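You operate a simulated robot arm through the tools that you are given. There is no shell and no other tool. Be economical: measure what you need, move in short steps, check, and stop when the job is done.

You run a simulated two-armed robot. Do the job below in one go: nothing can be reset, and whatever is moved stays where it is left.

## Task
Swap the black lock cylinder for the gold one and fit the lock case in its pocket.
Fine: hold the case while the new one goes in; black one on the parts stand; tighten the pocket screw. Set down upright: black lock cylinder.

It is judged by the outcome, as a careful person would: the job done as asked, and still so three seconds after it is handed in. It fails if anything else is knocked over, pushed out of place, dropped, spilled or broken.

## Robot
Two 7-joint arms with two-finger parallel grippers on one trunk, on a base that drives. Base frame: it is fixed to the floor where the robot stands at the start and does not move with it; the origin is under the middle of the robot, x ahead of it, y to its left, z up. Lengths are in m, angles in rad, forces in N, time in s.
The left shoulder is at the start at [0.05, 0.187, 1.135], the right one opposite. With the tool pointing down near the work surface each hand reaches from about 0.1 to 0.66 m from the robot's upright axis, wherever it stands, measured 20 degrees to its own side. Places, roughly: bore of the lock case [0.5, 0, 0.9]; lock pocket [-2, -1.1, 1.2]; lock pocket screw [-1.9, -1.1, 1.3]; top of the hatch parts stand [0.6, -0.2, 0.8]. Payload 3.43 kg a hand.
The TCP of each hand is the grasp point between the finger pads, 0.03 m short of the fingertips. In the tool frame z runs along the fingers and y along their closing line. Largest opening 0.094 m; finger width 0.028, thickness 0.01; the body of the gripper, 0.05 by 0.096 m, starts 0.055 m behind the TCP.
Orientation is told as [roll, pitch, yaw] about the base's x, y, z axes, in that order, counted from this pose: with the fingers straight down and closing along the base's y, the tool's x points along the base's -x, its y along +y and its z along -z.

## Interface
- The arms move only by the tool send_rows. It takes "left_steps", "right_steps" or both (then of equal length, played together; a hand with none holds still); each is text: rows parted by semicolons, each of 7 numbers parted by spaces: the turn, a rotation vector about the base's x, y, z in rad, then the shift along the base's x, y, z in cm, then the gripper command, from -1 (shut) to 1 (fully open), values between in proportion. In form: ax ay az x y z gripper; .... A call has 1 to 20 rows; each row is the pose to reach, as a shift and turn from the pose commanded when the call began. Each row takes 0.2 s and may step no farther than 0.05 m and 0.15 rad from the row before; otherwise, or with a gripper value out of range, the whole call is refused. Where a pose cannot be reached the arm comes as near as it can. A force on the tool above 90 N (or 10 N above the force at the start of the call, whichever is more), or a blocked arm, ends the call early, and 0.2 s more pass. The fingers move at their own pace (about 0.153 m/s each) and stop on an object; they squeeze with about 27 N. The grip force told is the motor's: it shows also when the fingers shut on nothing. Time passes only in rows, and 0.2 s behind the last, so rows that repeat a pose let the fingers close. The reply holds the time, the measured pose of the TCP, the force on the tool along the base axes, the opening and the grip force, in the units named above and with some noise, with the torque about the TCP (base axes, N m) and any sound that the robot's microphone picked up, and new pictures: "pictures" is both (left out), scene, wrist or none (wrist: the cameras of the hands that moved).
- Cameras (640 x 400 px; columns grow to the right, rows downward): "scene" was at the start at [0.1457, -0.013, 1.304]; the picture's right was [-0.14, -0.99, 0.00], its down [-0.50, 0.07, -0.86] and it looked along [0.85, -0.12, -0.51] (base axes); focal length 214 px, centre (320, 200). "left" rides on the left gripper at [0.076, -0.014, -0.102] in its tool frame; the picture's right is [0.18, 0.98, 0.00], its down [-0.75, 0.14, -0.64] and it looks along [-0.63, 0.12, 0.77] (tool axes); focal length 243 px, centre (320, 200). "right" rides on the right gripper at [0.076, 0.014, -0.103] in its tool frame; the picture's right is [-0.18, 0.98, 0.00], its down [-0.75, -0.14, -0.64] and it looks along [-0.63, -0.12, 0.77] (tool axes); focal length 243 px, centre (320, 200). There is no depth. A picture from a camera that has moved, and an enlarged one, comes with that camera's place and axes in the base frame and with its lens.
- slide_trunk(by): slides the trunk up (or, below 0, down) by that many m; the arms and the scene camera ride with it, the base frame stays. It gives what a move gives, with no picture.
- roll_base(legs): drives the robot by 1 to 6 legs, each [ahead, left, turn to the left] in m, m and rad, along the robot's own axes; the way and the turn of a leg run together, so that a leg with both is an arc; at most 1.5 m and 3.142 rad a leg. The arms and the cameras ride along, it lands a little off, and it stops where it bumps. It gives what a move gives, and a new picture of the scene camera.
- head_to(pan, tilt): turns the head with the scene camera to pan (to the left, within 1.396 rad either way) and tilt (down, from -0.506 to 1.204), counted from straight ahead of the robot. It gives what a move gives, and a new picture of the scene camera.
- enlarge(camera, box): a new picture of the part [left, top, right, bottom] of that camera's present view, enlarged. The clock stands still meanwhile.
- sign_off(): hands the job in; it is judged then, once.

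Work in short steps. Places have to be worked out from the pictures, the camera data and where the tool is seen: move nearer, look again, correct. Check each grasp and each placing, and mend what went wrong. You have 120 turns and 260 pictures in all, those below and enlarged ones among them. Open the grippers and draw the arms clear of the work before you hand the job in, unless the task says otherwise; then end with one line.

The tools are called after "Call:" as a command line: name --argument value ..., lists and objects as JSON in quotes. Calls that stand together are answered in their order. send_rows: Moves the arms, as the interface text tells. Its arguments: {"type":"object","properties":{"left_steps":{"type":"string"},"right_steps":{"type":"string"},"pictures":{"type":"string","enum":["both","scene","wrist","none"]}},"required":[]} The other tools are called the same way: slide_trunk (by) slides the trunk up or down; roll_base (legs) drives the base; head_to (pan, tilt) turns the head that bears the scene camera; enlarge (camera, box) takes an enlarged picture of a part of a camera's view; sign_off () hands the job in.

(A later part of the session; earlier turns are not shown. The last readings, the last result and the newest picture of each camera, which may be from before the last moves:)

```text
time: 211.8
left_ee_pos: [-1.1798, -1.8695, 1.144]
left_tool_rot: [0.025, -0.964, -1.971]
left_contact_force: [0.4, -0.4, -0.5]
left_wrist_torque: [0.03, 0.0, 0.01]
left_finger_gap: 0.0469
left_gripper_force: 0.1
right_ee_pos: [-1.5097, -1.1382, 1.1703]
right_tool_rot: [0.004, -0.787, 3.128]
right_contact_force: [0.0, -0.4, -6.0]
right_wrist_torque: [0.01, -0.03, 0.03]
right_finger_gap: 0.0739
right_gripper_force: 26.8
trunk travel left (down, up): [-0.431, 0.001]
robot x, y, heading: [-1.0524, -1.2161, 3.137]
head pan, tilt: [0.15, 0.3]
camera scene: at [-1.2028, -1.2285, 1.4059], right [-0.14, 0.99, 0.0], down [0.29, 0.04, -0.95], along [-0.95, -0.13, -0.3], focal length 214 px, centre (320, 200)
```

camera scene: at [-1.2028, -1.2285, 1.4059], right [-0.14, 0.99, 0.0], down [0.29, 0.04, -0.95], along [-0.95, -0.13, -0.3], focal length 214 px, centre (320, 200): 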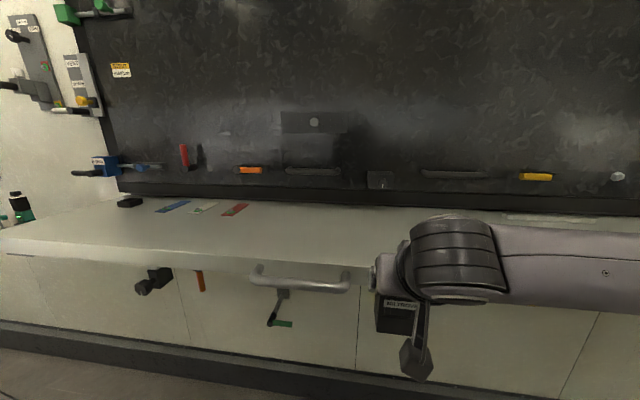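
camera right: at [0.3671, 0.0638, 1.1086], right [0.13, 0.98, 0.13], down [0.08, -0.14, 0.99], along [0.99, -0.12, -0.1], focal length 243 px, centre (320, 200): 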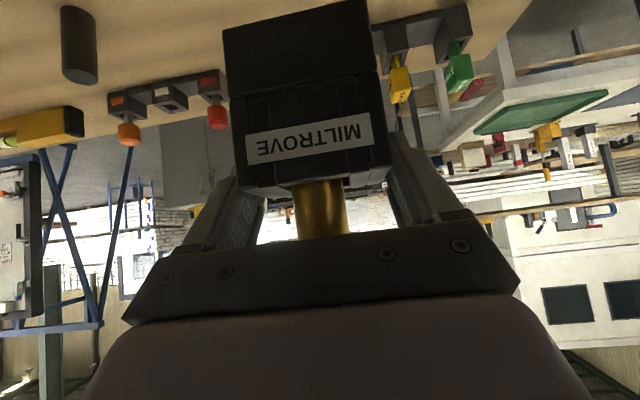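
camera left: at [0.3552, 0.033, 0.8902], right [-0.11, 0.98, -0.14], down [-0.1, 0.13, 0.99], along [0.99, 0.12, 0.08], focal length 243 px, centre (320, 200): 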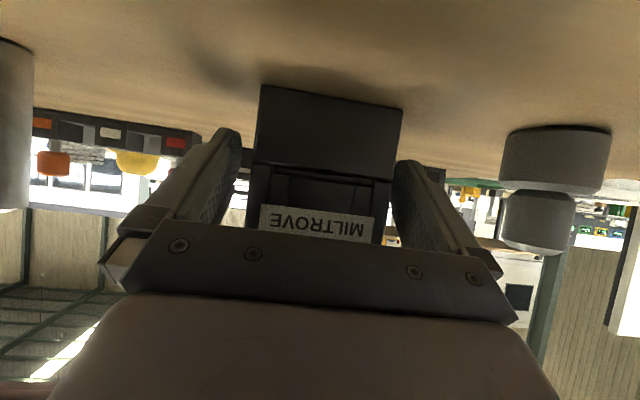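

Raise the case above the rim height, then drive nearer.

Call:
send_rows --right_steps "0 0 0 0 0 4.5 -1;0 0 0 0 0 9 -1;0 0 0 0 0 13.5 -1;0 0 0 0 0 18 -1;0 0 0 0 0.8 21.5 -1" --pictures "none"

Call:
roll_base --legs '[[0.3, 0, 0.006]]'

Call:
enlarge --camera "scene" --box '[280, 100, 480, 225]'

```text
time: 213.0
left_ee_pos: [-1.1789, -1.8689, 1.1447]
left_tool_rot: [0.022, -0.967, -1.97]
left_contact_force: [-0.9, -0.3, 0.7]
left_wrist_torque: [0.0, -0.01, 0.02]
left_finger_gap: 0.0471
left_gripper_force: 0.1
right_ee_pos: [-1.5073, -1.1308, 1.3853]
right_tool_rot: [0.001, -0.782, 3.131]
right_contact_force: [0.3, -0.3, -6.1]
right_wrist_torque: [-0.05, -0.02, 0.02]
right_finger_gap: 0.0739
right_gripper_force: 26.9
trunk travel left (down, up): [-0.431, 0.001]
robot x, y, heading: [-1.0527, -1.2143, 3.127]
head pan, tilt: [0.15, 0.3]
```

```text
time: 215.1
left_ee_pos: [-1.4778, -1.8651, 1.1442]
left_tool_rot: [0.024, -0.963, -1.971]
left_contact_force: [-0.5, -0.7, -0.4]
left_wrist_torque: [-0.01, 0.0, 0.02]
left_finger_gap: 0.0472
left_gripper_force: 0.0
right_ee_pos: [-1.8092, -1.1278, 1.3839]
right_tool_rot: [0.004, -0.784, 3.132]
right_contact_force: [-0.6, -0.1, -6.4]
right_wrist_torque: [-0.02, -0.02, 0.02]
right_finger_gap: 0.0741
right_gripper_force: 27.5
trunk travel left (down, up): [-0.431, 0.001]
robot x, y, heading: [-1.3499, -1.2137, 3.131]
head pan, tilt: [0.15, 0.3]
camera scene: at [-1.5032, -1.2257, 1.4059], right [-0.14, 0.99, 0.0], down [0.29, 0.04, -0.95], along [-0.95, -0.13, -0.3], focal length 214 px, centre (320, 200)
```

scene: 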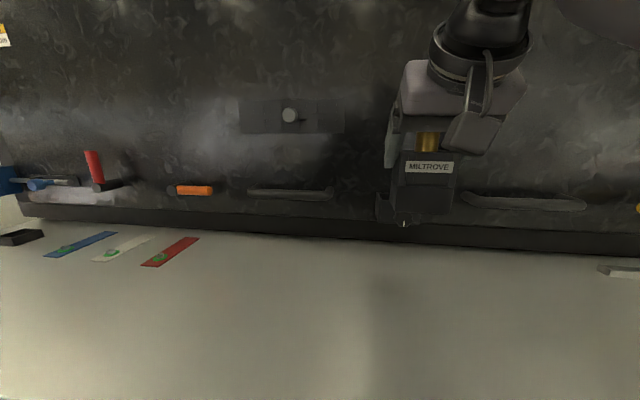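

```text
3.20 times, centred on (380, 162) of scene
camera zoom: at [-1.5032, -1.2257, 1.4059], right [-0.14, 0.99, 0.0], down [0.29, 0.04, -0.95], along [-0.95, -0.13, -0.3], focal length 686 px, centre (128, 320)
```

zoom: 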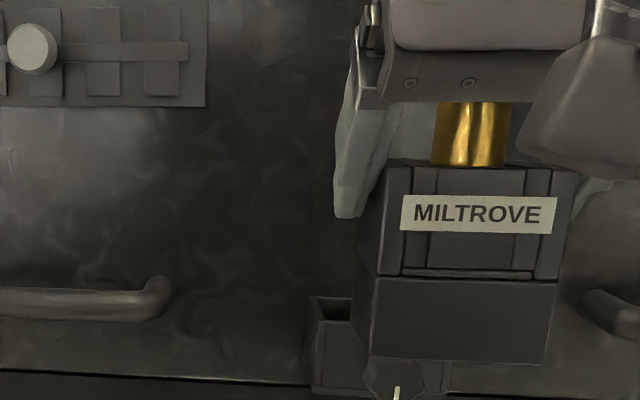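

The case hangs straight above pocket level. Pocket centre is near y≈−1.122, front wall x≈−1.93. I move the case to hover above it (centre x≈−1.955) and compare edges.

Call:
send_rows --right_steps "0 0 0 -3 0.1 0 -1;0 0 0 -6 0.2 0 -1;0 0 0 -9 0.4 0 -1;0 0 0 -12 0.6 0 -1;0 0 0 -13.8 0.6 0 -1" --pictures "none"

Call:
head_to --pan 0.0 --tilt 0.35

Call:
enlarge --camera "scene" --box '[320, 110, 448, 190]'

```text
time: 216.3
left_ee_pos: [-1.478, -1.8662, 1.1444]
left_tool_rot: [0.025, -0.965, -1.969]
left_contact_force: [0.5, -0.3, 0.5]
left_wrist_torque: [0.02, 0.01, 0.0]
left_finger_gap: 0.0471
left_gripper_force: 0.0
right_ee_pos: [-1.948, -1.1218, 1.3842]
right_tool_rot: [0.002, -0.784, 3.132]
right_contact_force: [0.1, -0.5, -6.4]
right_wrist_torque: [-0.01, -0.01, 0.0]
right_finger_gap: 0.0743
right_gripper_force: 27.0
trunk travel left (down, up): [-0.431, 0.001]
robot x, y, heading: [-1.3483, -1.2116, 3.134]
head pan, tilt: [0.15, 0.3]
```

```text
time: 217.0
left_ee_pos: [-1.4771, -1.8658, 1.1442]
left_tool_rot: [0.024, -0.965, -1.968]
left_contact_force: [0.0, 0.1, -0.3]
left_wrist_torque: [0.0, 0.02, 0.02]
left_finger_gap: 0.047
left_gripper_force: 0.0
right_ee_pos: [-1.9475, -1.1224, 1.3852]
right_tool_rot: [0.004, -0.785, 3.131]
right_contact_force: [-0.1, 0.2, -6.0]
right_wrist_torque: [0.02, -0.02, -0.03]
right_finger_gap: 0.0741
right_gripper_force: 27.1
trunk travel left (down, up): [-0.431, 0.001]
robot x, y, heading: [-1.3464, -1.2129, 3.134]
head pan, tilt: [0.0, 0.351]
camera scene: at [-1.5034, -1.2118, 1.4012], right [0.01, 1.0, 0.0], down [0.34, 0.0, -0.94], along [-0.94, 0.01, -0.34], focal length 214 px, centre (320, 200)
```

scene: 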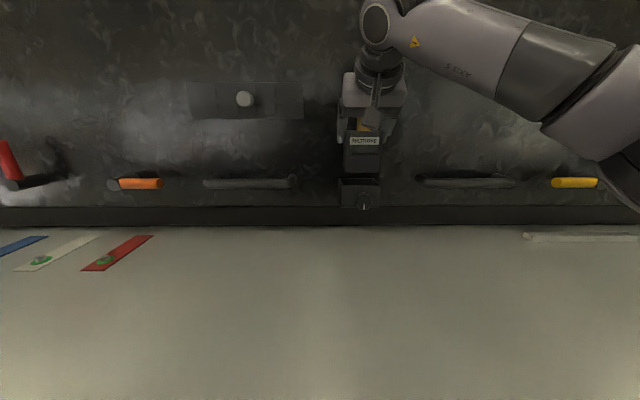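

```text
5.00 times, centred on (384, 150) of scene
camera zoom: at [-1.5034, -1.2118, 1.4012], right [0.01, 1.0, 0.0], down [0.34, 0.0, -0.94], along [-0.94, 0.01, -0.34], focal length 1072 px, centre (0, 450)
```

zoom: 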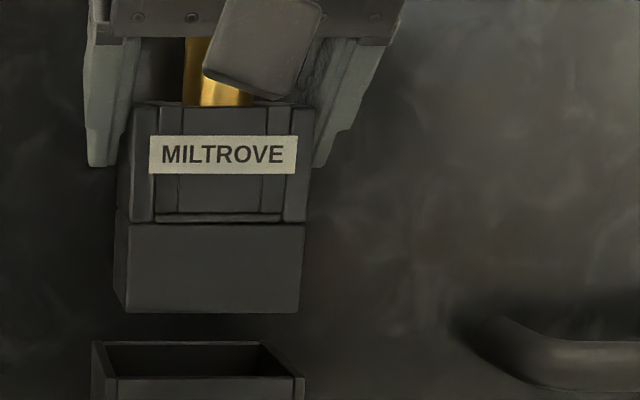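

Case bottom front edge is ~2.2 cm short of the pocket interior; lateral error 2 mm. Correct and lower to just above the rim, then look again.

Call:
send_rows --right_steps "0 0 0 -1.2 0.1 0 -1;0 0 0 -2.25 0.2 0 -1;0 0 0 -2.25 0.2 -1.2 -1;0 0 0 -2.25 0.2 -2.4 -1;0 0 0 -2.25 0.2 -2.4 -1" --pictures "none"

Call:
enlarge --camera "scene" --box '[320, 130, 416, 190]'

```text
time: 218.2
left_ee_pos: [-1.4762, -1.8668, 1.1455]
left_tool_rot: [0.018, -0.968, -1.964]
left_contact_force: [0.7, -0.6, 0.1]
left_wrist_torque: [-0.02, 0.0, -0.01]
left_finger_gap: 0.047
left_gripper_force: 0.1
right_ee_pos: [-1.9647, -1.121, 1.3614]
right_tool_rot: [0.0, -0.786, 3.132]
right_contact_force: [15.2, 0.2, -2.1]
right_wrist_torque: [-0.06, -0.09, 0.57]
right_finger_gap: 0.0741
right_gripper_force: 27.1
trunk travel left (down, up): [-0.431, 0.001]
robot x, y, heading: [-1.3505, -1.2149, 3.132]
head pan, tilt: [0.0, 0.351]
```

```text
6.67 times, centred on (368, 160) of scene
camera zoom: at [-1.5, -1.2117, 1.4017], right [0.01, 1.0, 0.0], down [0.34, 0.0, -0.94], along [-0.94, 0.01, -0.34], focal length 1430 px, centre (0, 467)
```

zoom: 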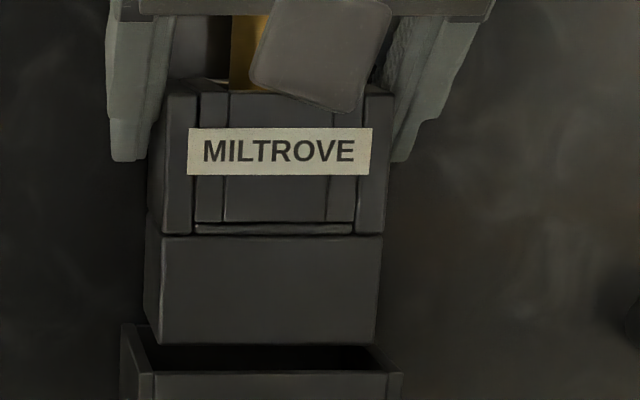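

A 15 N push in x shows the fingertips meet the wall before the case is over the pocket. I'll set the case on the ledge and re-grip ~1.2 cm nearer its front.

Call:
send_rows --right_steps "0 0 0 1 0 1 -1;0 0 0 3.5 0 2.5 -1;0 0 0 8 0 2.5 -1;0 0 0 12.5 0 2.5 -1;0 0 0 17 0 1 -1;0 0 0 18 0 -3.5 -1;0 0 0 18 0 -8 -1;0 0 0 18 0 -11.5 -1;0 0 0 18 0 -12.5 -1" --pictures "none"

Call:
enlarge --camera "scene" --box '[300, 130, 460, 230]'

```text
time: 220.2
left_ee_pos: [-1.4773, -1.8663, 1.1448]
left_tool_rot: [0.024, -0.967, -1.97]
left_contact_force: [-0.2, 0.3, 0.2]
left_wrist_torque: [-0.01, 0.0, -0.02]
left_finger_gap: 0.0469
left_gripper_force: 0.0
right_ee_pos: [-1.7902, -1.1217, 1.2346]
right_tool_rot: [0.005, -0.787, 3.129]
right_contact_force: [-0.1, 0.3, -5.6]
right_wrist_torque: [-0.01, -0.02, -0.01]
right_finger_gap: 0.0743
right_gripper_force: 26.7
trunk travel left (down, up): [-0.431, 0.001]
robot x, y, heading: [-1.3508, -1.213, 3.131]
head pan, tilt: [0.0, 0.351]
```

```text
4.00 times, centred on (380, 180) of scene
camera zoom: at [-1.5032, -1.2117, 1.4013], right [0.01, 1.0, 0.0], down [0.34, 0.0, -0.94], along [-0.94, 0.01, -0.34], focal length 858 px, centre (80, 280)
```

zoom: 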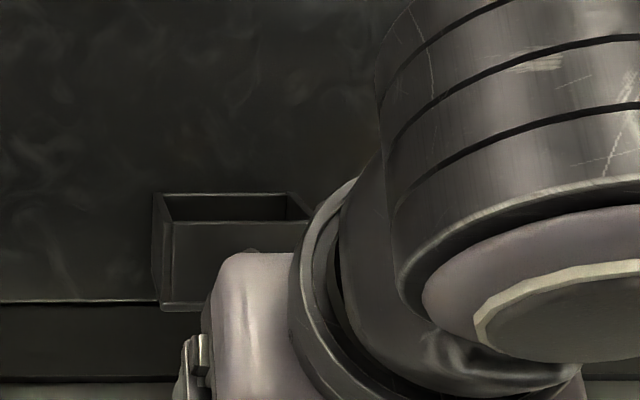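

Lower slowly until the case meets the ledge.

Call:
send_rows --right_steps "0 0 0 0 0 -0.5 -1;0 0 0 0 0 -1 -1;0 0 0 0 0 -1.5 -1;0 0 0 0 0 -1.7 -1" --pictures "none"

```text
time: 221.2
left_ee_pos: [-1.4765, -1.8659, 1.1441]
left_tool_rot: [0.025, -0.965, -1.97]
left_contact_force: [0.3, 0.0, 0.2]
left_wrist_torque: [0.03, 0.0, -0.03]
left_finger_gap: 0.0471
left_gripper_force: 0.0
right_ee_pos: [-1.7882, -1.1211, 1.218]
right_tool_rot: [0.003, -0.785, 3.131]
right_contact_force: [0.4, -1.0, -5.8]
right_wrist_torque: [-0.01, -0.03, 0.02]
right_finger_gap: 0.0741
right_gripper_force: 27.3
trunk travel left (down, up): [-0.431, 0.001]
robot x, y, heading: [-1.3496, -1.2104, 3.13]
head pan, tilt: [0.0, 0.351]
```

Call:
send_rows --right_steps "0 0 0 0 0 -0.4 -1;0 0 0 0 0 -0.8 -1;0 0 0 0 0 -1.2 -1;0 0 0 0 0 -1.4 -1" --pictures "none"

```text
time: 222.2
left_ee_pos: [-1.4759, -1.8652, 1.1455]
left_tool_rot: [0.02, -0.966, -1.966]
left_contact_force: [-1.1, 0.3, 0.3]
left_wrist_torque: [0.0, -0.01, -0.03]
left_finger_gap: 0.0469
left_gripper_force: 0.0
right_ee_pos: [-1.7878, -1.1193, 1.2092]
right_tool_rot: [0.009, -0.795, 3.126]
right_contact_force: [-1.3, 1.0, 19.1]
right_wrist_torque: [0.08, -0.14, -0.01]
right_finger_gap: 0.0743
right_gripper_force: 26.8
trunk travel left (down, up): [-0.431, 0.001]
robot x, y, heading: [-1.3497, -1.213, 3.128]
head pan, tilt: [0.0, 0.351]
```

Case rests on the ledge. Unload, open, shift back 1.2 cm, and re-grip.

Call:
send_rows --right_steps "0 0 0 0 0 0.4 -1;0 0 0 0 0 0.4 0;0 0 0 0 0 0.4 0.9;0 0 0 0.6 0 0.5 0.9;0 0 0 1.2 0 0.6 0.9;0 0 0 1.2 0 0.6 0.3;0 0 0 1.2 0 0.6 -1;0 0 0 1.2 0 0.6 -1;0 0 0 1.2 0 0.6 -1" --pictures "wrist"

```text
time: 224.2
left_ee_pos: [-1.4771, -1.8651, 1.1445]
left_tool_rot: [0.024, -0.966, -1.968]
left_contact_force: [0.3, -0.4, -0.8]
left_wrist_torque: [0.02, 0.01, 0.0]
left_finger_gap: 0.0471
left_gripper_force: 0.1
right_ee_pos: [-1.7751, -1.1207, 1.2104]
right_tool_rot: [0.005, -0.787, 3.13]
right_contact_force: [1.5, 1.2, 0.8]
right_wrist_torque: [-0.07, -0.05, 0.02]
right_finger_gap: 0.0739
right_gripper_force: 27.0
trunk travel left (down, up): [-0.431, 0.001]
robot x, y, heading: [-1.346, -1.2133, 3.134]
head pan, tilt: [0.0, 0.351]
camera right: at [-1.6502, -1.1342, 1.23], right [-0.14, -0.98, 0.13], down [-0.08, 0.14, 0.99], along [-0.99, 0.13, -0.1], focal length 243 px, centre (320, 200)
```

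right: 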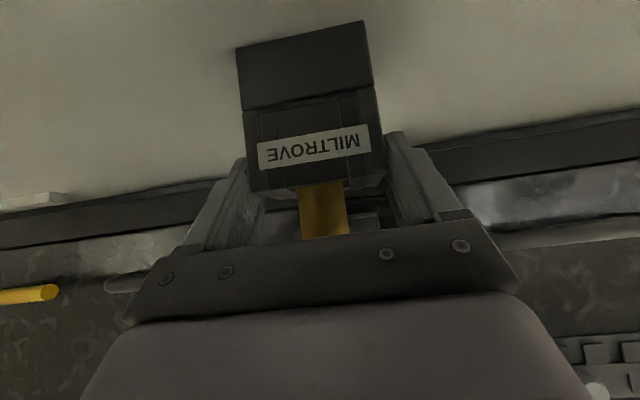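

Re-gripped. Lift, move over the pocket with the new offset, and hover just above the rim.

Call:
send_rows --right_steps "0 0 0 0 0 1.5 -1;0 0 0 0 0 5.5 -1;0 0 0 0 0 10 -1;0 0 0 0 0 14.5 -1;0 0 0 0 0 17.5 -1;0 0 0 -4.5 0 17.5 -1;0 0 0 -9 0 17.5 -1;0 0 0 -13.5 0 17.5 -1;0 0 0 -16.5 0 17.5 -1;0 0 0 -18.1 0 17.5 -1;0 0 0 -18.1 0 16 -1;0 0 0 -18.1 0 15 -1;0 0 0 -18.1 0 15 -1" --pictures "none"

Call:
enlarge --camera "scene" --box '[320, 130, 416, 190]'

```text
time: 227.0
left_ee_pos: [-1.4771, -1.8651, 1.1447]
left_tool_rot: [0.024, -0.967, -1.968]
left_contact_force: [-1.2, 0.6, 0.2]
left_wrist_torque: [0.01, 0.02, -0.01]
left_finger_gap: 0.047
left_gripper_force: 0.1
right_ee_pos: [-1.9558, -1.1208, 1.3605]
right_tool_rot: [0.003, -0.785, 3.134]
right_contact_force: [4.3, -0.5, -5.3]
right_wrist_torque: [0.03, -0.07, 0.1]
right_finger_gap: 0.074
right_gripper_force: 27.4
trunk travel left (down, up): [-0.431, 0.001]
robot x, y, heading: [-1.3429, -1.2143, 3.132]
head pan, tilt: [0.0, 0.351]
```

```text
6.67 times, centred on (368, 160) of scene
camera zoom: at [-1.5025, -1.2116, 1.4013], right [0.01, 1.0, 0.0], down [0.34, 0.0, -0.94], along [-0.94, 0.01, -0.34], focal length 1430 px, centre (0, 467)
```

zoom: 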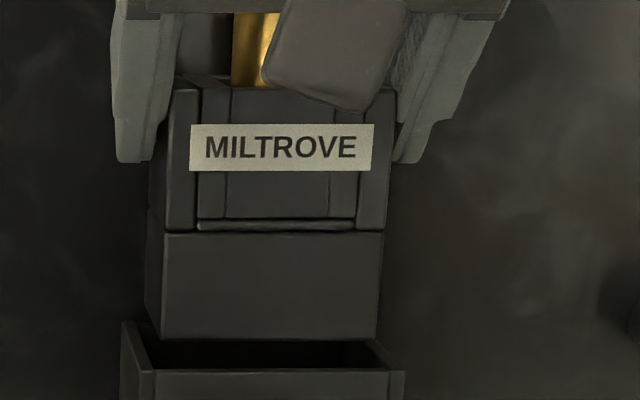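

Aligned: case front edge just inside the front plate, lateral offset nil. Lower 2 cm and check forces.

Call:
send_rows --right_steps "0 0 0 0.05 0 -0.5 -1;0 0 0 0.05 0 -1 -1;0 0 0 0.05 0 -1.5 -1;0 0 0 0.05 0 -2 -1" --pictures "none"

Call:
enlarge --camera "scene" --box '[320, 130, 416, 190]'

```text
time: 228.0
left_ee_pos: [-1.4735, -1.866, 1.1452]
left_tool_rot: [0.016, -0.968, -1.961]
left_contact_force: [0.2, -0.6, -0.5]
left_wrist_torque: [0.0, 0.0, 0.01]
left_finger_gap: 0.0469
left_gripper_force: 0.0
right_ee_pos: [-1.9519, -1.1208, 1.3453]
right_tool_rot: [0.008, -0.795, 3.13]
right_contact_force: [8.3, 1.0, 20.8]
right_wrist_torque: [-0.03, 0.39, 0.24]
right_finger_gap: 0.0741
right_gripper_force: 27.2
trunk travel left (down, up): [-0.431, 0.001]
robot x, y, heading: [-1.3511, -1.2119, 3.136]
head pan, tilt: [0.0, 0.351]
```

```text
6.67 times, centred on (368, 160) of scene
camera zoom: at [-1.4987, -1.2119, 1.4021], right [0.01, 1.0, 0.0], down [0.34, 0.0, -0.94], along [-0.94, 0.01, -0.34], focal length 1430 px, centre (0, 467)
```

zoom: 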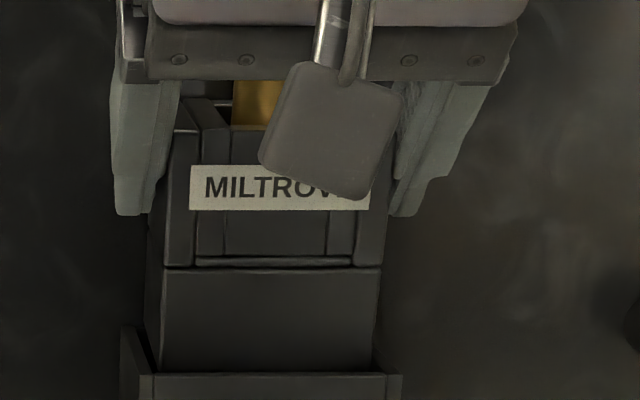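

It sits on the front plate's edge. Raise 1 cm, shift 4 mm toward the wall, and read the force there.

Call:
send_rows --right_steps "0 0 0 0 0 1 -1;0 0 0 -0.2 0 1.4 -1;0 0 0 -0.4 0 1.4 -1;0 0 0 -0.4 0 1.4 -1" --pictures "none"

Call:
enlarge --camera "scene" --box '[320, 130, 416, 190]'

```text
time: 229.0
left_ee_pos: [-1.4768, -1.8653, 1.1454]
left_tool_rot: [0.022, -0.967, -1.968]
left_contact_force: [0.1, 0.2, -1.0]
left_wrist_torque: [-0.01, 0.0, 0.02]
left_finger_gap: 0.0468
left_gripper_force: 0.0
right_ee_pos: [-1.9602, -1.1195, 1.3539]
right_tool_rot: [0.003, -0.784, 3.133]
right_contact_force: [9.9, -0.2, -8.8]
right_wrist_torque: [-0.03, -0.39, 0.02]
right_finger_gap: 0.0741
right_gripper_force: 27.1
trunk travel left (down, up): [-0.431, 0.001]
robot x, y, heading: [-1.3502, -1.2121, 3.132]
head pan, tilt: [0.0, 0.351]
```

```text
6.67 times, centred on (368, 160) of scene
camera zoom: at [-1.5023, -1.2118, 1.4013], right [0.01, 1.0, 0.0], down [0.34, 0.0, -0.94], along [-0.94, 0.01, -0.34], focal length 1430 px, centre (0, 467)
```

zoom: 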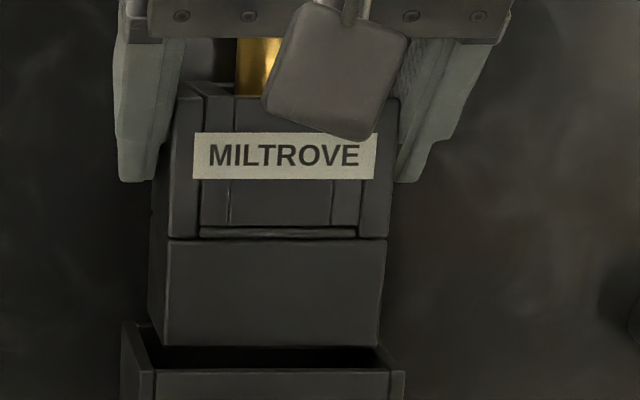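

Case front is now clearly behind the front plate (≈7 mm) with light wall contact. Ease 2 mm forward and lower again.

Call:
send_rows --right_steps "0 0 0 0.2 0 0 -1;0 0 0 0.2 0 -0.5 -1;0 0 0 0.2 0 -1 -1;0 0 0 0.2 0 -1.5 -1;0 0 0 0.2 0 -2 -1" --pictures "none"

Call:
enlarge --camera "scene" --box '[320, 130, 416, 190]'

```text
time: 230.2
left_ee_pos: [-1.4757, -1.8663, 1.1441]
left_tool_rot: [0.018, -0.965, -1.964]
left_contact_force: [-0.7, -0.2, 0.3]
left_wrist_torque: [-0.04, 0.03, 0.02]
left_finger_gap: 0.0471
left_gripper_force: 0.1
right_ee_pos: [-1.9543, -1.1206, 1.3353]
right_tool_rot: [-0.004, -0.786, 3.134]
right_contact_force: [-2.6, -5.8, 9.7]
right_wrist_torque: [-0.34, -0.41, 0.38]
right_finger_gap: 0.0751
right_gripper_force: 27.6
trunk travel left (down, up): [-0.431, 0.001]
robot x, y, heading: [-1.3476, -1.2165, 3.129]
head pan, tilt: [0.0, 0.351]
```

```text
6.67 times, centred on (368, 160) of scene
camera zoom: at [-1.5002, -1.2127, 1.4016], right [0.01, 1.0, 0.0], down [0.34, 0.0, -0.94], along [-0.94, 0.01, -0.34], focal length 1430 px, centre (0, 467)
```

zoom: 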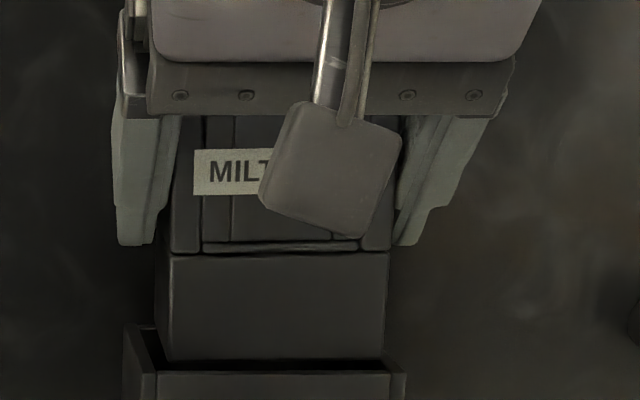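

The fit in depth is tight (~1 mm). Force now shows the front plate touching, so I sweep slowly toward the wall with light downward push to let it drop in.

Call:
send_rows --right_steps "0 0 0 0 -0.1 0 -1;0 0 0 -0.1 -0.1 -0.1 -1;0 0 0 -0.2 -0.1 -0.2 -1;0 0 0 -0.3 -0.1 -0.3 -1;0 0 0 -0.4 -0.1 -0.4 -1;0 0 0 -0.4 -0.1 -0.6 -1" --pictures "none"

Call:
enlarge --camera "scene" --box '[320, 130, 416, 190]'

```text
time: 231.6
left_ee_pos: [-1.4756, -1.8645, 1.1447]
left_tool_rot: [0.019, -0.967, -1.966]
left_contact_force: [0.2, 1.4, 0.0]
left_wrist_torque: [0.02, -0.01, 0.02]
left_finger_gap: 0.0468
left_gripper_force: 0.0
right_ee_pos: [-1.9592, -1.1201, 1.3305]
right_tool_rot: [0.005, -0.791, 3.127]
right_contact_force: [8.0, 4.9, 16.7]
right_wrist_torque: [0.61, 0.01, -0.2]
right_finger_gap: 0.0747
right_gripper_force: 26.9
trunk travel left (down, up): [-0.431, 0.001]
robot x, y, heading: [-1.3513, -1.2116, 3.133]
head pan, tilt: [0.0, 0.351]
```

```text
6.67 times, centred on (368, 160) of scene
camera zoom: at [-1.4995, -1.2112, 1.4018], right [0.01, 1.0, 0.0], down [0.34, 0.0, -0.94], along [-0.94, 0.01, -0.34], focal length 1430 px, centre (0, 467)
```

zoom: 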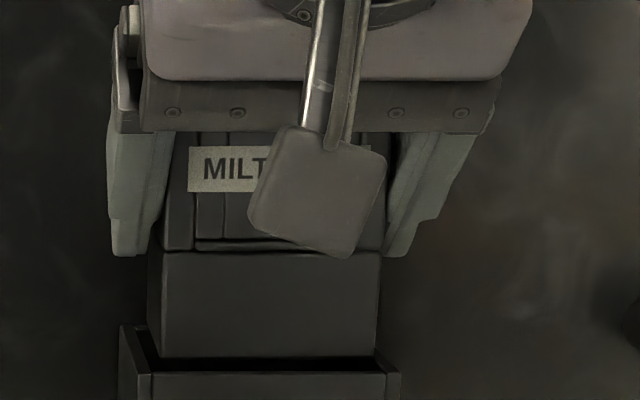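

Comparing edges, the case is now ~8 mm too far back, resting on the back plate. I lift slightly, come forward 11 mm, then sweep slowly back with light downward pressure.

Call:
send_rows --right_steps "0 0 0 0.2 0 0.6 -1;0 0 0 0.7 0 0.7 -1;0 0 0 1.1 0 0.6 -1;0 0 0 1.1 0 0.3 -1;0 0 0 1.0 0 0.2 -1;0 0 0 0.9 0 0.1 -1;0 0 0 0.8 0 0 -1;0 0 0 0.7 0 -0.1 -1;0 0 0 0.6 0 -0.2 -1;0 0 0 0.5 0 -0.3 -1;0 0 0 0.4 0 -0.4 -1" --pictures "none"

Call:
enlarge --camera "scene" --box '[320, 130, 416, 190]'

```text
time: 234.0
left_ee_pos: [-1.4755, -1.865, 1.1454]
left_tool_rot: [0.019, -0.968, -1.965]
left_contact_force: [0.8, 1.2, -0.4]
left_wrist_torque: [0.01, 0.03, 0.03]
left_finger_gap: 0.047
left_gripper_force: 0.1
right_ee_pos: [-1.9569, -1.1216, 1.3252]
right_tool_rot: [0.003, -0.788, 3.133]
right_contact_force: [11.8, -0.5, -0.6]
right_wrist_torque: [-0.08, -0.48, 0.28]
right_finger_gap: 0.0744
right_gripper_force: 27.0
trunk travel left (down, up): [-0.431, 0.001]
robot x, y, heading: [-1.3491, -1.2106, 3.133]
head pan, tilt: [0.0, 0.351]
```

```text
6.67 times, centred on (368, 160) of scene
camera zoom: at [-1.5006, -1.2118, 1.4016], right [0.01, 1.0, 0.0], down [0.34, 0.0, -0.94], along [-0.94, 0.01, -0.34], focal length 1430 px, centre (0, 467)
```

zoom: 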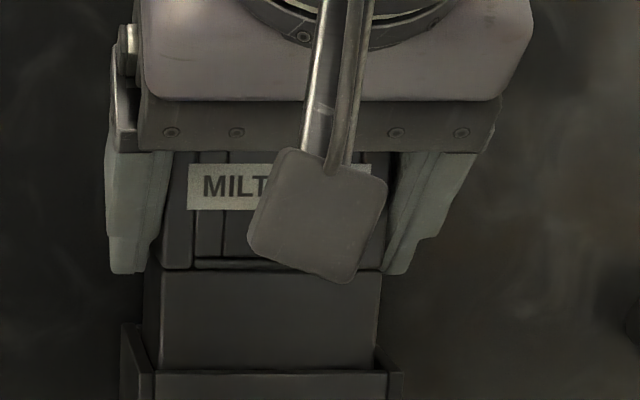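

The case has dropped into the mouth (its lower edge is now behind the front plate). Ease forward 2 mm and keep lowering.

Call:
send_rows --right_steps "0 0 0 0.2 0 -0.2 -1;0 0 0 0.3 0 -0.6 -1;0 0 0 0.3 0 -1.1 -1;0 0 0 0.3 0 -1.6 -1" --pictures "none"

Call:
enlarge --camera "scene" --box '[320, 130, 416, 190]'

```text
time: 235.0
left_ee_pos: [-1.478, -1.867, 1.1437]
left_tool_rot: [0.021, -0.964, -1.969]
left_contact_force: [0.1, 0.4, 0.4]
left_wrist_torque: [-0.02, 0.0, -0.01]
left_finger_gap: 0.047
left_gripper_force: 0.2
right_ee_pos: [-1.9554, -1.1209, 1.3085]
right_tool_rot: [0.004, -0.786, 3.132]
right_contact_force: [2.1, -0.2, -4.7]
right_wrist_torque: [-0.02, -0.12, 0.08]
right_finger_gap: 0.0744
right_gripper_force: 27.1
trunk travel left (down, up): [-0.431, 0.001]
robot x, y, heading: [-1.3492, -1.2121, 3.134]
head pan, tilt: [0.0, 0.351]
```

```text
6.67 times, centred on (368, 160) of scene
camera zoom: at [-1.5031, -1.2117, 1.4012], right [0.01, 1.0, 0.0], down [0.34, 0.0, -0.94], along [-0.94, 0.01, -0.34], focal length 1430 px, centre (0, 467)
```

zoom: 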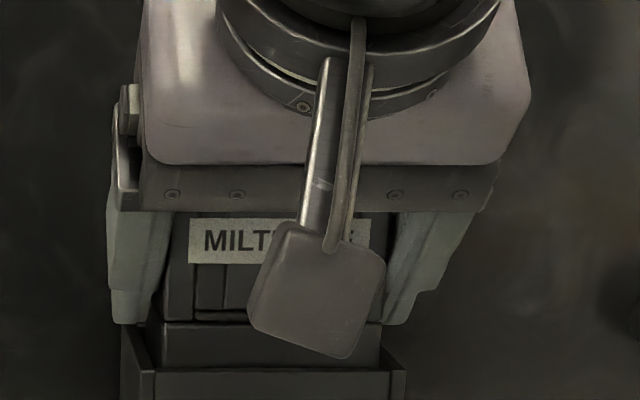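

It slides freely. Fingertips are nearly at the rim; lower 3 mm more, then release so it settles, and back the hand out.

Call:
send_rows --right_steps "0 0 0 0 0 -0.3 -1;0 0 0 0 0 -0.3 0.5;0 0 0 0 0 -0.3 0.9;0 0 0 1.5 0 1.2 0.9;0 0 0 4 0 3.7 0.9;0 0 0 7 0 6.7 0.9;0 0 0 10 0 9 0.9" --pictures "none"

Call:
enlarge --camera "scene" --box '[320, 130, 416, 190]'

```text
time: 236.6
left_ee_pos: [-1.4763, -1.8662, 1.1444]
left_tool_rot: [0.022, -0.967, -1.967]
left_contact_force: [0.1, 0.5, 0.2]
left_wrist_torque: [-0.01, -0.07, -0.01]
left_finger_gap: 0.0471
left_gripper_force: 0.0
right_ee_pos: [-1.8541, -1.122, 1.3986]
right_tool_rot: [0.004, -0.787, 3.132]
right_contact_force: [0.1, 0.0, -0.2]
right_wrist_torque: [0.02, 0.0, 0.03]
right_finger_gap: 0.0892
right_gripper_force: 0.0
trunk travel left (down, up): [-0.431, 0.001]
robot x, y, heading: [-1.3455, -1.2104, 3.136]
head pan, tilt: [0.0, 0.351]
```

```text
6.67 times, centred on (368, 160) of scene
camera zoom: at [-1.5021, -1.2117, 1.4014], right [0.01, 1.0, 0.0], down [0.34, 0.0, -0.94], along [-0.94, 0.01, -0.34], focal length 1430 px, centre (0, 467)
```

zoom: 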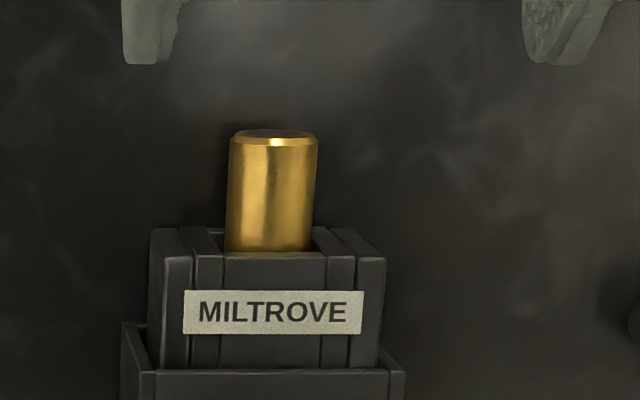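

The case sits in the pocket, lower block fully inside. To make sure gold and case are fully down, I press gently on the gold's top with closed fingers.

Call:
send_rows --right_steps "0 0 0 0 0 3 -1;0 0 0 -4 0 3.5 -1;0 0 0 -8 0 3.5 -1;0 0 0 -10.7 0 3.5 -1;0 0 0 -10.7 0 1 -1;0 0 0 -10.7 0 -1 -1;0 0 0 -10.7 0 -2 -1;0 0 0 -10.7 0 -2.6 -1;0 0 0 -10.7 0 -3 -1" --pictures "none"

```text
time: 238.6
left_ee_pos: [-1.475, -1.8653, 1.1457]
left_tool_rot: [0.021, -0.967, -1.964]
left_contact_force: [0.2, 0.3, 0.3]
left_wrist_torque: [0.0, 0.0, 0.0]
left_finger_gap: 0.0469
left_gripper_force: 0.0
right_ee_pos: [-1.9605, -1.12, 1.375]
right_tool_rot: [0.009, -0.8, 3.125]
right_contact_force: [-4.0, 1.4, 28.4]
right_wrist_torque: [0.08, 0.44, 0.01]
right_finger_gap: 0.0
right_gripper_force: 27.0
trunk travel left (down, up): [-0.431, 0.001]
robot x, y, heading: [-1.3519, -1.2099, 3.128]
head pan, tilt: [0.0, 0.351]
```

Solid (28 N, no movement). Now the screw knob: retreat, point the hand horizontally at the wall, and line up in front of the knob.

Call:
send_rows --right_steps "0 0 0 0 0 2 -1;0 0 0 4 0 4 -1;0 0 0 8.5 0 4 -1;0 0 0 13 0 3 0;0 0.13 0 15 0 0 0.3;0 0.26 0 15.5 0 -3 0.3;0 0.39 0 15.5 0 -6 0.3;0 0.52 0 15 0 -9 0.3;0 0.65 0 14 0 -11.5 0.3;0 0.77 0 12.5 0 -12.8 0.3;0 0.77 0 11 0 -12.8 0.3" --pictures "both"

Call:
enlarge --camera "scene" --box '[304, 130, 432, 210]'

```text
time: 241.0
left_ee_pos: [-1.4762, -1.8658, 1.1452]
left_tool_rot: [0.023, -0.966, -1.97]
left_contact_force: [0.8, -0.2, -0.3]
left_wrist_torque: [-0.05, 0.02, 0.03]
left_finger_gap: 0.0467
left_gripper_force: 0.1
right_ee_pos: [-1.8521, -1.1226, 1.2401]
right_tool_rot: [0.471, -1.555, 2.668]
right_contact_force: [0.7, 0.4, -1.1]
right_wrist_torque: [0.02, -0.02, -0.03]
right_finger_gap: 0.0611
right_gripper_force: 0.0
trunk travel left (down, up): [-0.431, 0.001]
robot x, y, heading: [-1.3491, -1.2129, 3.132]
head pan, tilt: [0.0, 0.351]
camera scene: at [-1.5028, -1.2118, 1.4013], right [0.01, 1.0, 0.0], down [0.34, 0.0, -0.94], along [-0.94, 0.01, -0.34], focal length 214 px, centre (320, 200)
camera right: at [-1.7498, -1.1347, 1.1656], right [-0.01, -0.98, 0.19], down [0.63, 0.14, 0.76], along [-0.78, 0.13, 0.62], focal length 243 px, centre (320, 200)
```

scene: 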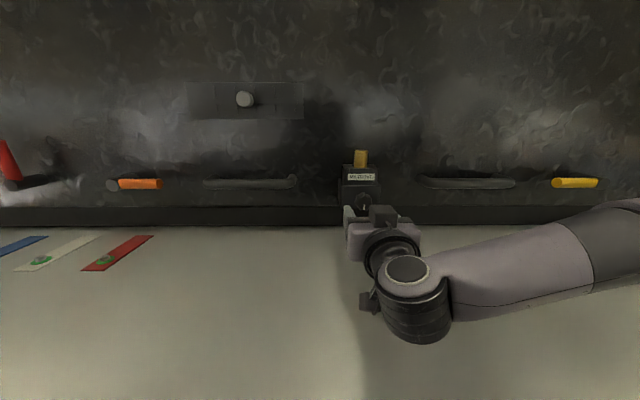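
right: 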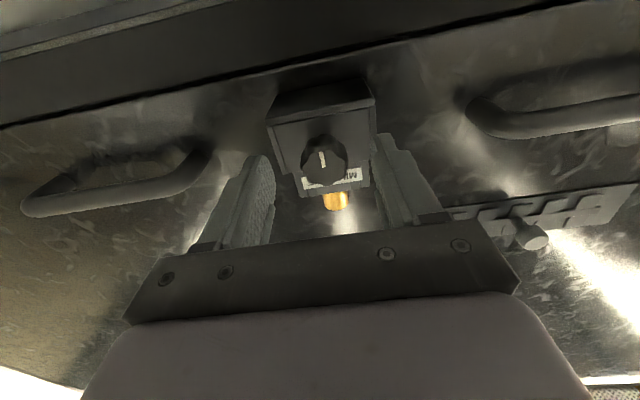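

```text
5.00 times, centred on (368, 170) of scene
camera zoom: at [-1.5028, -1.2118, 1.4013], right [0.01, 1.0, 0.0], down [0.34, 0.0, -0.94], along [-0.94, 0.01, -0.34], focal length 1072 px, centre (80, 350)
```

zoom: 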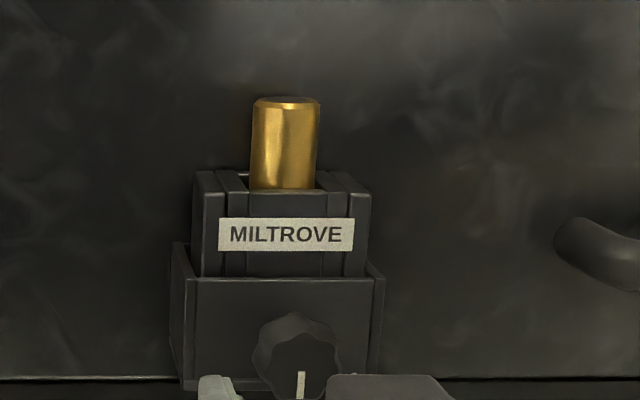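

The knob is centred between the fingers at about (−1.915, −1.119, 1.250). Advance and grip it.

Call:
send_rows --right_steps "0 0 0 -1 0.4 1 0.3;0 0 0 -3 0.4 1 0.3;0 0 0 -5.5 0.4 1 0.3;0 0 0 -5.5 0.4 1 0;0 0 0 -5.5 0.4 1 -1;0 0 0 -5.5 0.4 1 -1" --pictures "wrist"

```text
time: 242.4
left_ee_pos: [-1.4721, -1.8665, 1.1441]
left_tool_rot: [0.014, -0.968, -1.962]
left_contact_force: [-0.3, -0.5, -0.4]
left_wrist_torque: [0.03, 0.01, 0.04]
left_finger_gap: 0.0471
left_gripper_force: 0.1
right_ee_pos: [-1.9008, -1.1208, 1.2531]
right_tool_rot: [0.345, -1.558, 2.801]
right_contact_force: [33.5, -7.6, -6.1]
right_wrist_torque: [0.17, 1.33, -0.52]
right_finger_gap: 0.0327
right_gripper_force: 45.1
trunk travel left (down, up): [-0.431, 0.001]
robot x, y, heading: [-1.3457, -1.2141, 3.141]
head pan, tilt: [0.0, 0.351]
camera right: at [-1.7984, -1.1343, 1.1777], right [0.0, -0.98, 0.19], down [0.63, 0.15, 0.76], along [-0.77, 0.12, 0.62], focal length 243 px, centre (320, 200)
```

right: 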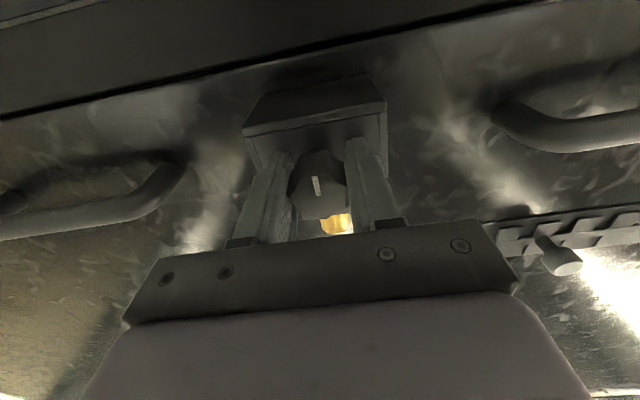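

Knob gripped (gap 0.033) but tips press the plate; ease back 5 mm and turn clockwise.

Call:
send_rows --right_steps "0 0 0 0.4 0 0 -1;-0.14 0 0 0.6 0 0 -1;-0.28 0 0 0.6 0 0 -1;-0.42 0 0 0.6 0 0 -1;-0.56 0 0 0.6 0 0 -1;-0.7 0 0 0.6 0 0 -1;-0.84 0 0 0.6 0 0 -1;-0.98 0 0 0.6 0 0 -1;-1.12 0 0 0.6 0 0 -1;-1.26 0 0 0.6 0 0 -1;-1.4 0 0 0.6 0 0 -1;-1.54 0 0 0.6 0 0 -1" --pictures "wrist"

```text
time: 245.0
left_ee_pos: [-1.4772, -1.8681, 1.1431]
left_tool_rot: [0.019, -0.964, -1.967]
left_contact_force: [0.3, -0.9, 0.7]
left_wrist_torque: [-0.02, -0.02, 0.0]
left_finger_gap: 0.0471
left_gripper_force: 0.1
right_ee_pos: [-1.9008, -1.1203, 1.251]
right_tool_rot: [1.568, -0.025, 1.587]
right_contact_force: [-1.6, -18.7, 5.8]
right_wrist_torque: [-0.01, 0.69, -0.86]
right_finger_gap: 0.0329
right_gripper_force: 45.0
trunk travel left (down, up): [-0.431, 0.001]
robot x, y, heading: [-1.3515, -1.213, 3.128]
head pan, tilt: [0.0, 0.351]
camera right: at [-1.7979, -1.1937, 1.2642], right [-0.01, 0.16, 0.99], down [0.63, 0.77, -0.12], along [-0.78, 0.62, -0.11], focal length 243 px, centre (320, 200)
```

right: 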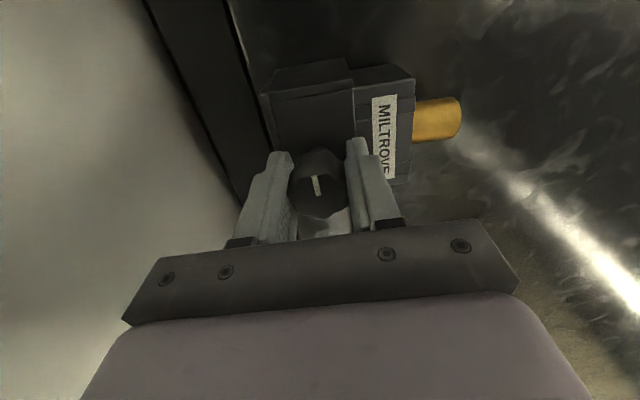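

The knob turned 90° with the hand with no resisting torque. Keep turning clockwise.

Call:
send_rows --right_steps "-0.14 0 0 0 0.2 0 -1;-0.28 0 0 0 0.2 0 -1;-0.42 0 0 0 0.2 0 -1;-0.56 0 0 0 0.2 0 -1;-0.7 0 0 0 0.2 0 -1;-0.84 0 0 0 0.2 0 -1;-0.98 0 0 0 0.2 0 -1;-1.12 0 0 0 0.2 0 -1;-1.26 0 0 0 0.2 0 -1;-1.4 0 0 0 0.2 0 -1" --pictures "wrist"

```text
time: 247.2
left_ee_pos: [-1.476, -1.8687, 1.1413]
left_tool_rot: [0.02, -0.964, -1.966]
left_contact_force: [0.4, 0.0, 0.4]
left_wrist_torque: [0.0, 0.0, 0.01]
left_finger_gap: 0.0472
left_gripper_force: 0.0
right_ee_pos: [-1.9003, -1.1216, 1.2499]
right_tool_rot: [1.627, 1.374, 1.641]
right_contact_force: [6.1, -25.0, -8.4]
right_wrist_torque: [0.08, 1.23, -0.54]
right_finger_gap: 0.0329
right_gripper_force: 45.4
trunk travel left (down, up): [-0.431, 0.001]
robot x, y, heading: [-1.3512, -1.2112, 3.134]
head pan, tilt: [0.0, 0.351]
camera right: at [-1.798, -1.1192, 1.3263], right [-0.01, 1.0, 0.01], down [0.63, 0.02, -0.77], along [-0.77, 0.0, -0.63], focal length 243 px, centre (320, 200)
```

right: 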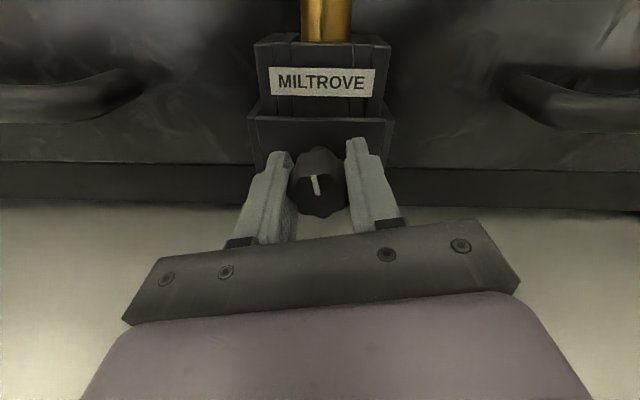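

Half a turn done, still no resistance. Continue.

Call:
send_rows --right_steps "-0.14 0 0 0 0.2 0 -1;-0.28 0 0 0 0.2 0 -1;-0.42 0 0 0 0.2 0 -1;-0.56 0 0 0 0.2 0 -1;-0.7 0 0 0 0.2 0 -1;-0.84 0 0 0 0.2 0 -1;-0.98 0 0 0 0.2 0 -1;-1.12 0 0 0 0.2 0 -1;-1.26 0 0 0 0.2 0 -1;-1.4 0 0 0 0.2 0 -1" --pictures "wrist"

```text
time: 249.4
left_ee_pos: [-1.4794, -1.8678, 1.1423]
left_tool_rot: [0.025, -0.964, -1.972]
left_contact_force: [0.8, -0.1, -0.7]
left_wrist_torque: [-0.01, -0.02, -0.02]
left_finger_gap: 0.0469
left_gripper_force: 0.1
right_ee_pos: [-1.9002, -1.1196, 1.2516]
right_tool_rot: [-1.545, 0.377, -1.564]
right_contact_force: [6.4, -20.8, -35.4]
right_wrist_torque: [0.34, 1.4, 0.87]
right_finger_gap: 0.033
right_gripper_force: 44.9
right hand out of reach, approached as far as the arm can: row 10
trunk travel left (down, up): [-0.431, 0.001]
robot x, y, heading: [-1.3509, -1.2112, 3.13]
head pan, tilt: [0.0, 0.351]
camera right: at [-1.7992, -1.0433, 1.2692], right [0.02, 0.19, -0.98], down [0.64, -0.75, -0.13], along [-0.76, -0.63, -0.14], focal length 243 px, centre (320, 200)
```

right: 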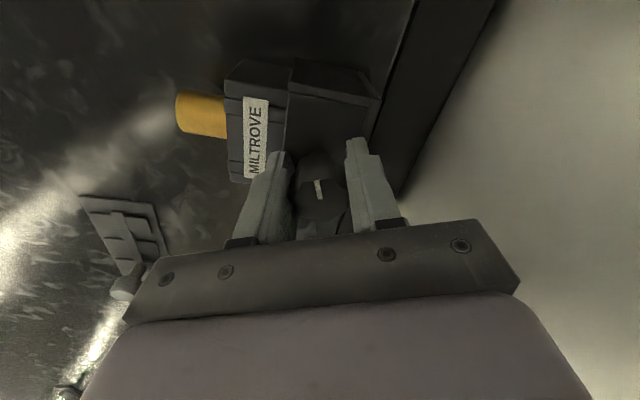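

About 245° turned and torque is beginning to rise. I ratchet: open, rotate the hand back, to take another grip.

Call:
send_rows --right_steps "0 0 0 0 0 0 0;0 0 0 0.3 0 0 0.4;0.145 0 0 0.3 0 0 0.4;0.29 0 0 0.3 0 0 0.4;0.435 0 0 0.3 0 0 0.4;0.58 0 0 0.3 0 0 0.4;0.725 0 0 0.3 0 0 0.4;0.87 0 0 0.3 0 0 0.4;1.015 0 0 0.3 0 0 0.4;1.16 0 0 0.3 0 0 0.4;1.305 0 0 0.3 0 0 0.4;1.45 0 0 0.3 0 0 0.4;1.595 0 0 0.3 0 0 0.4;1.74 0 0 0.3 0 0 0.4;1.885 0 0 0.3 0 0 0.4;2.03 0 0 0.3 0 0 0.4;2.175 0 0 0.3 0 0 0.4;2.32 0 0 0.3 0 0 0.4;2.465 0 0 0.3 0 0 0.4;2.61 0 0 0.3 0 0 0.4" --pictures "wrist"

```text
time: 253.6
left_ee_pos: [-1.4771, -1.8643, 1.1437]
left_tool_rot: [0.024, -0.966, -1.969]
left_contact_force: [-0.1, -0.8, 0.2]
left_wrist_torque: [-0.01, -0.02, -0.01]
left_finger_gap: 0.047
left_gripper_force: 0.0
right_ee_pos: [-1.896, -1.1154, 1.2633]
right_tool_rot: [1.568, 0.164, 1.587]
right_contact_force: [0.9, 0.6, 0.1]
right_wrist_torque: [0.01, -0.03, 0.01]
right_finger_gap: 0.0658
right_gripper_force: 0.2
trunk travel left (down, up): [-0.431, 0.001]
robot x, y, heading: [-1.3485, -1.2127, 3.137]
head pan, tilt: [0.0, 0.351]
camera right: at [-1.7945, -1.1851, 1.2899], right [-0.01, 0.34, 0.94], down [0.63, 0.73, -0.26], along [-0.78, 0.59, -0.22], focal length 243 px, centre (320, 200)
```

right: 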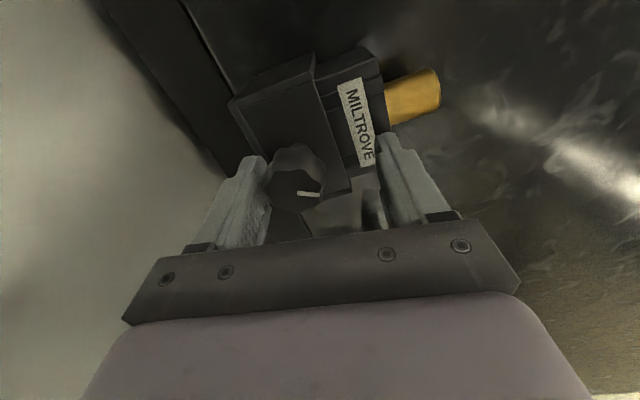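

Hand is 12 mm above the knob's centre after release; re-centre, grip again and turn clockwise another ~2.4 rad.

Call:
send_rows --right_steps "0 0 0 0 -0.4 -1.25 0.4;0 0 0 -0.4 -0.4 -1.25 0;0 0 0 -0.4 -0.4 -1.25 -1;0 0 0 -0.4 -0.4 -1.25 -1;-0.148 0 0 -0.4 -0.4 -1.25 -1;-0.296 0 0 -0.4 -0.4 -1.25 -1;-0.444 0 0 -0.4 -0.4 -1.25 -1;-0.592 0 0 -0.4 -0.4 -1.25 -1;-0.74 0 0 -0.4 -0.4 -1.25 -1;-0.888 0 0 -0.4 -0.4 -1.25 -1;-1.036 0 0 -0.4 -0.4 -1.25 -1;-1.184 0 0 -0.4 -0.4 -1.25 -1;-1.332 0 0 -0.4 -0.4 -1.25 -1;-1.48 0 0 -0.4 -0.4 -1.25 -1;-1.628 0 0 -0.4 -0.4 -1.25 -1;-1.776 0 0 -0.4 -0.4 -1.25 -1;-1.924 0 0 -0.4 -0.4 -1.25 -1;-2.072 0 0 -0.4 -0.4 -1.25 -1;-2.22 0 0 -0.4 -0.4 -1.25 -1;-2.36 0 0 -0.4 -0.4 -1.25 -1" --pictures "wrist"

```text
time: 257.8
left_ee_pos: [-1.4755, -1.8666, 1.1438]
left_tool_rot: [0.022, -0.965, -1.969]
left_contact_force: [0.4, -0.7, 0.4]
left_wrist_torque: [-0.01, 0.06, 0.03]
left_finger_gap: 0.047
left_gripper_force: 0.0
right_ee_pos: [-1.8997, -1.1205, 1.2514]
right_tool_rot: [-1.589, 0.615, -1.592]
right_contact_force: [-1.1, -7.9, 6.2]
right_wrist_torque: [0.47, -0.25, -0.5]
right_finger_gap: 0.0331
right_gripper_force: 45.2
trunk travel left (down, up): [-0.431, 0.001]
robot x, y, heading: [-1.3467, -1.2111, 3.135]
head pan, tilt: [0.0, 0.351]
camera right: at [-1.7979, -1.0499, 1.2825], right [-0.01, 0.42, -0.91], down [0.63, -0.7, -0.33], along [-0.78, -0.58, -0.25], focal length 243 px, centre (320, 200)
```

right: 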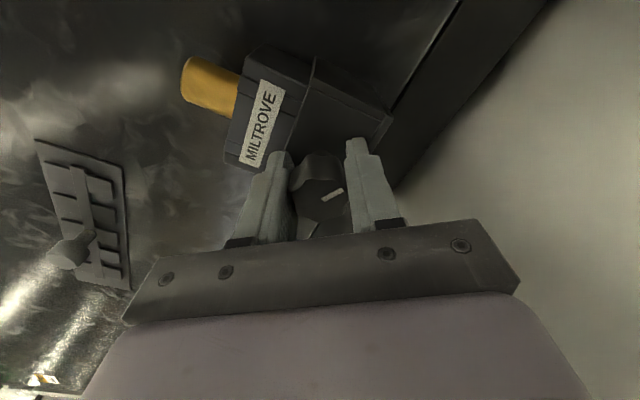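

Torque is up to 0.47 N·m and the pointer lags the hand ~30°, so it is nearly or fully tight. One more short ratchet to confirm.

Call:
send_rows --right_steps "0 0 0 0 0 0 0;0 0 0 0.2 0 0 0.4;0.148 0 0 0.2 0 0 0.4;0.296 0 0 0.2 0 0 0.4;0.444 0 0 0.2 0 0 0.4;0.592 0 0 0.2 0 0 0.4;0.74 0 0 0.2 0 0 0.4;0.888 0 0 0.2 0 0 0.4;1.036 0 0 0.2 0 0 0.4;1.184 0 0 0.2 0 0 0.4;1.332 0 0 0.2 0 0 0.4" --pictures "wrist"

```text
time: 260.2
left_ee_pos: [-1.4768, -1.8654, 1.1447]
left_tool_rot: [0.024, -0.965, -1.969]
left_contact_force: [-0.8, -0.2, -0.5]
left_wrist_torque: [-0.03, 0.0, 0.01]
left_finger_gap: 0.0471
left_gripper_force: 0.1
right_ee_pos: [-1.8992, -1.1199, 1.25]
right_tool_rot: [1.604, 1.192, 1.614]
right_contact_force: [-0.2, -0.2, -0.5]
right_wrist_torque: [0.0, -0.03, 0.0]
right_finger_gap: 0.0658
right_gripper_force: 0.1
trunk travel left (down, up): [-0.431, 0.001]
robot x, y, heading: [-1.3473, -1.2129, 3.132]
head pan, tilt: [0.0, 0.351]
camera right: at [-1.7966, -1.1326, 1.3252], right [-0.01, 0.98, 0.19], down [0.63, 0.15, -0.76], along [-0.78, 0.12, -0.62], focal length 243 px, centre (320, 200)
```

right: 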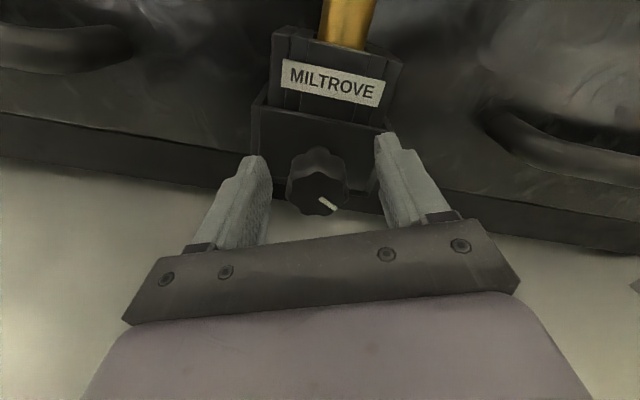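

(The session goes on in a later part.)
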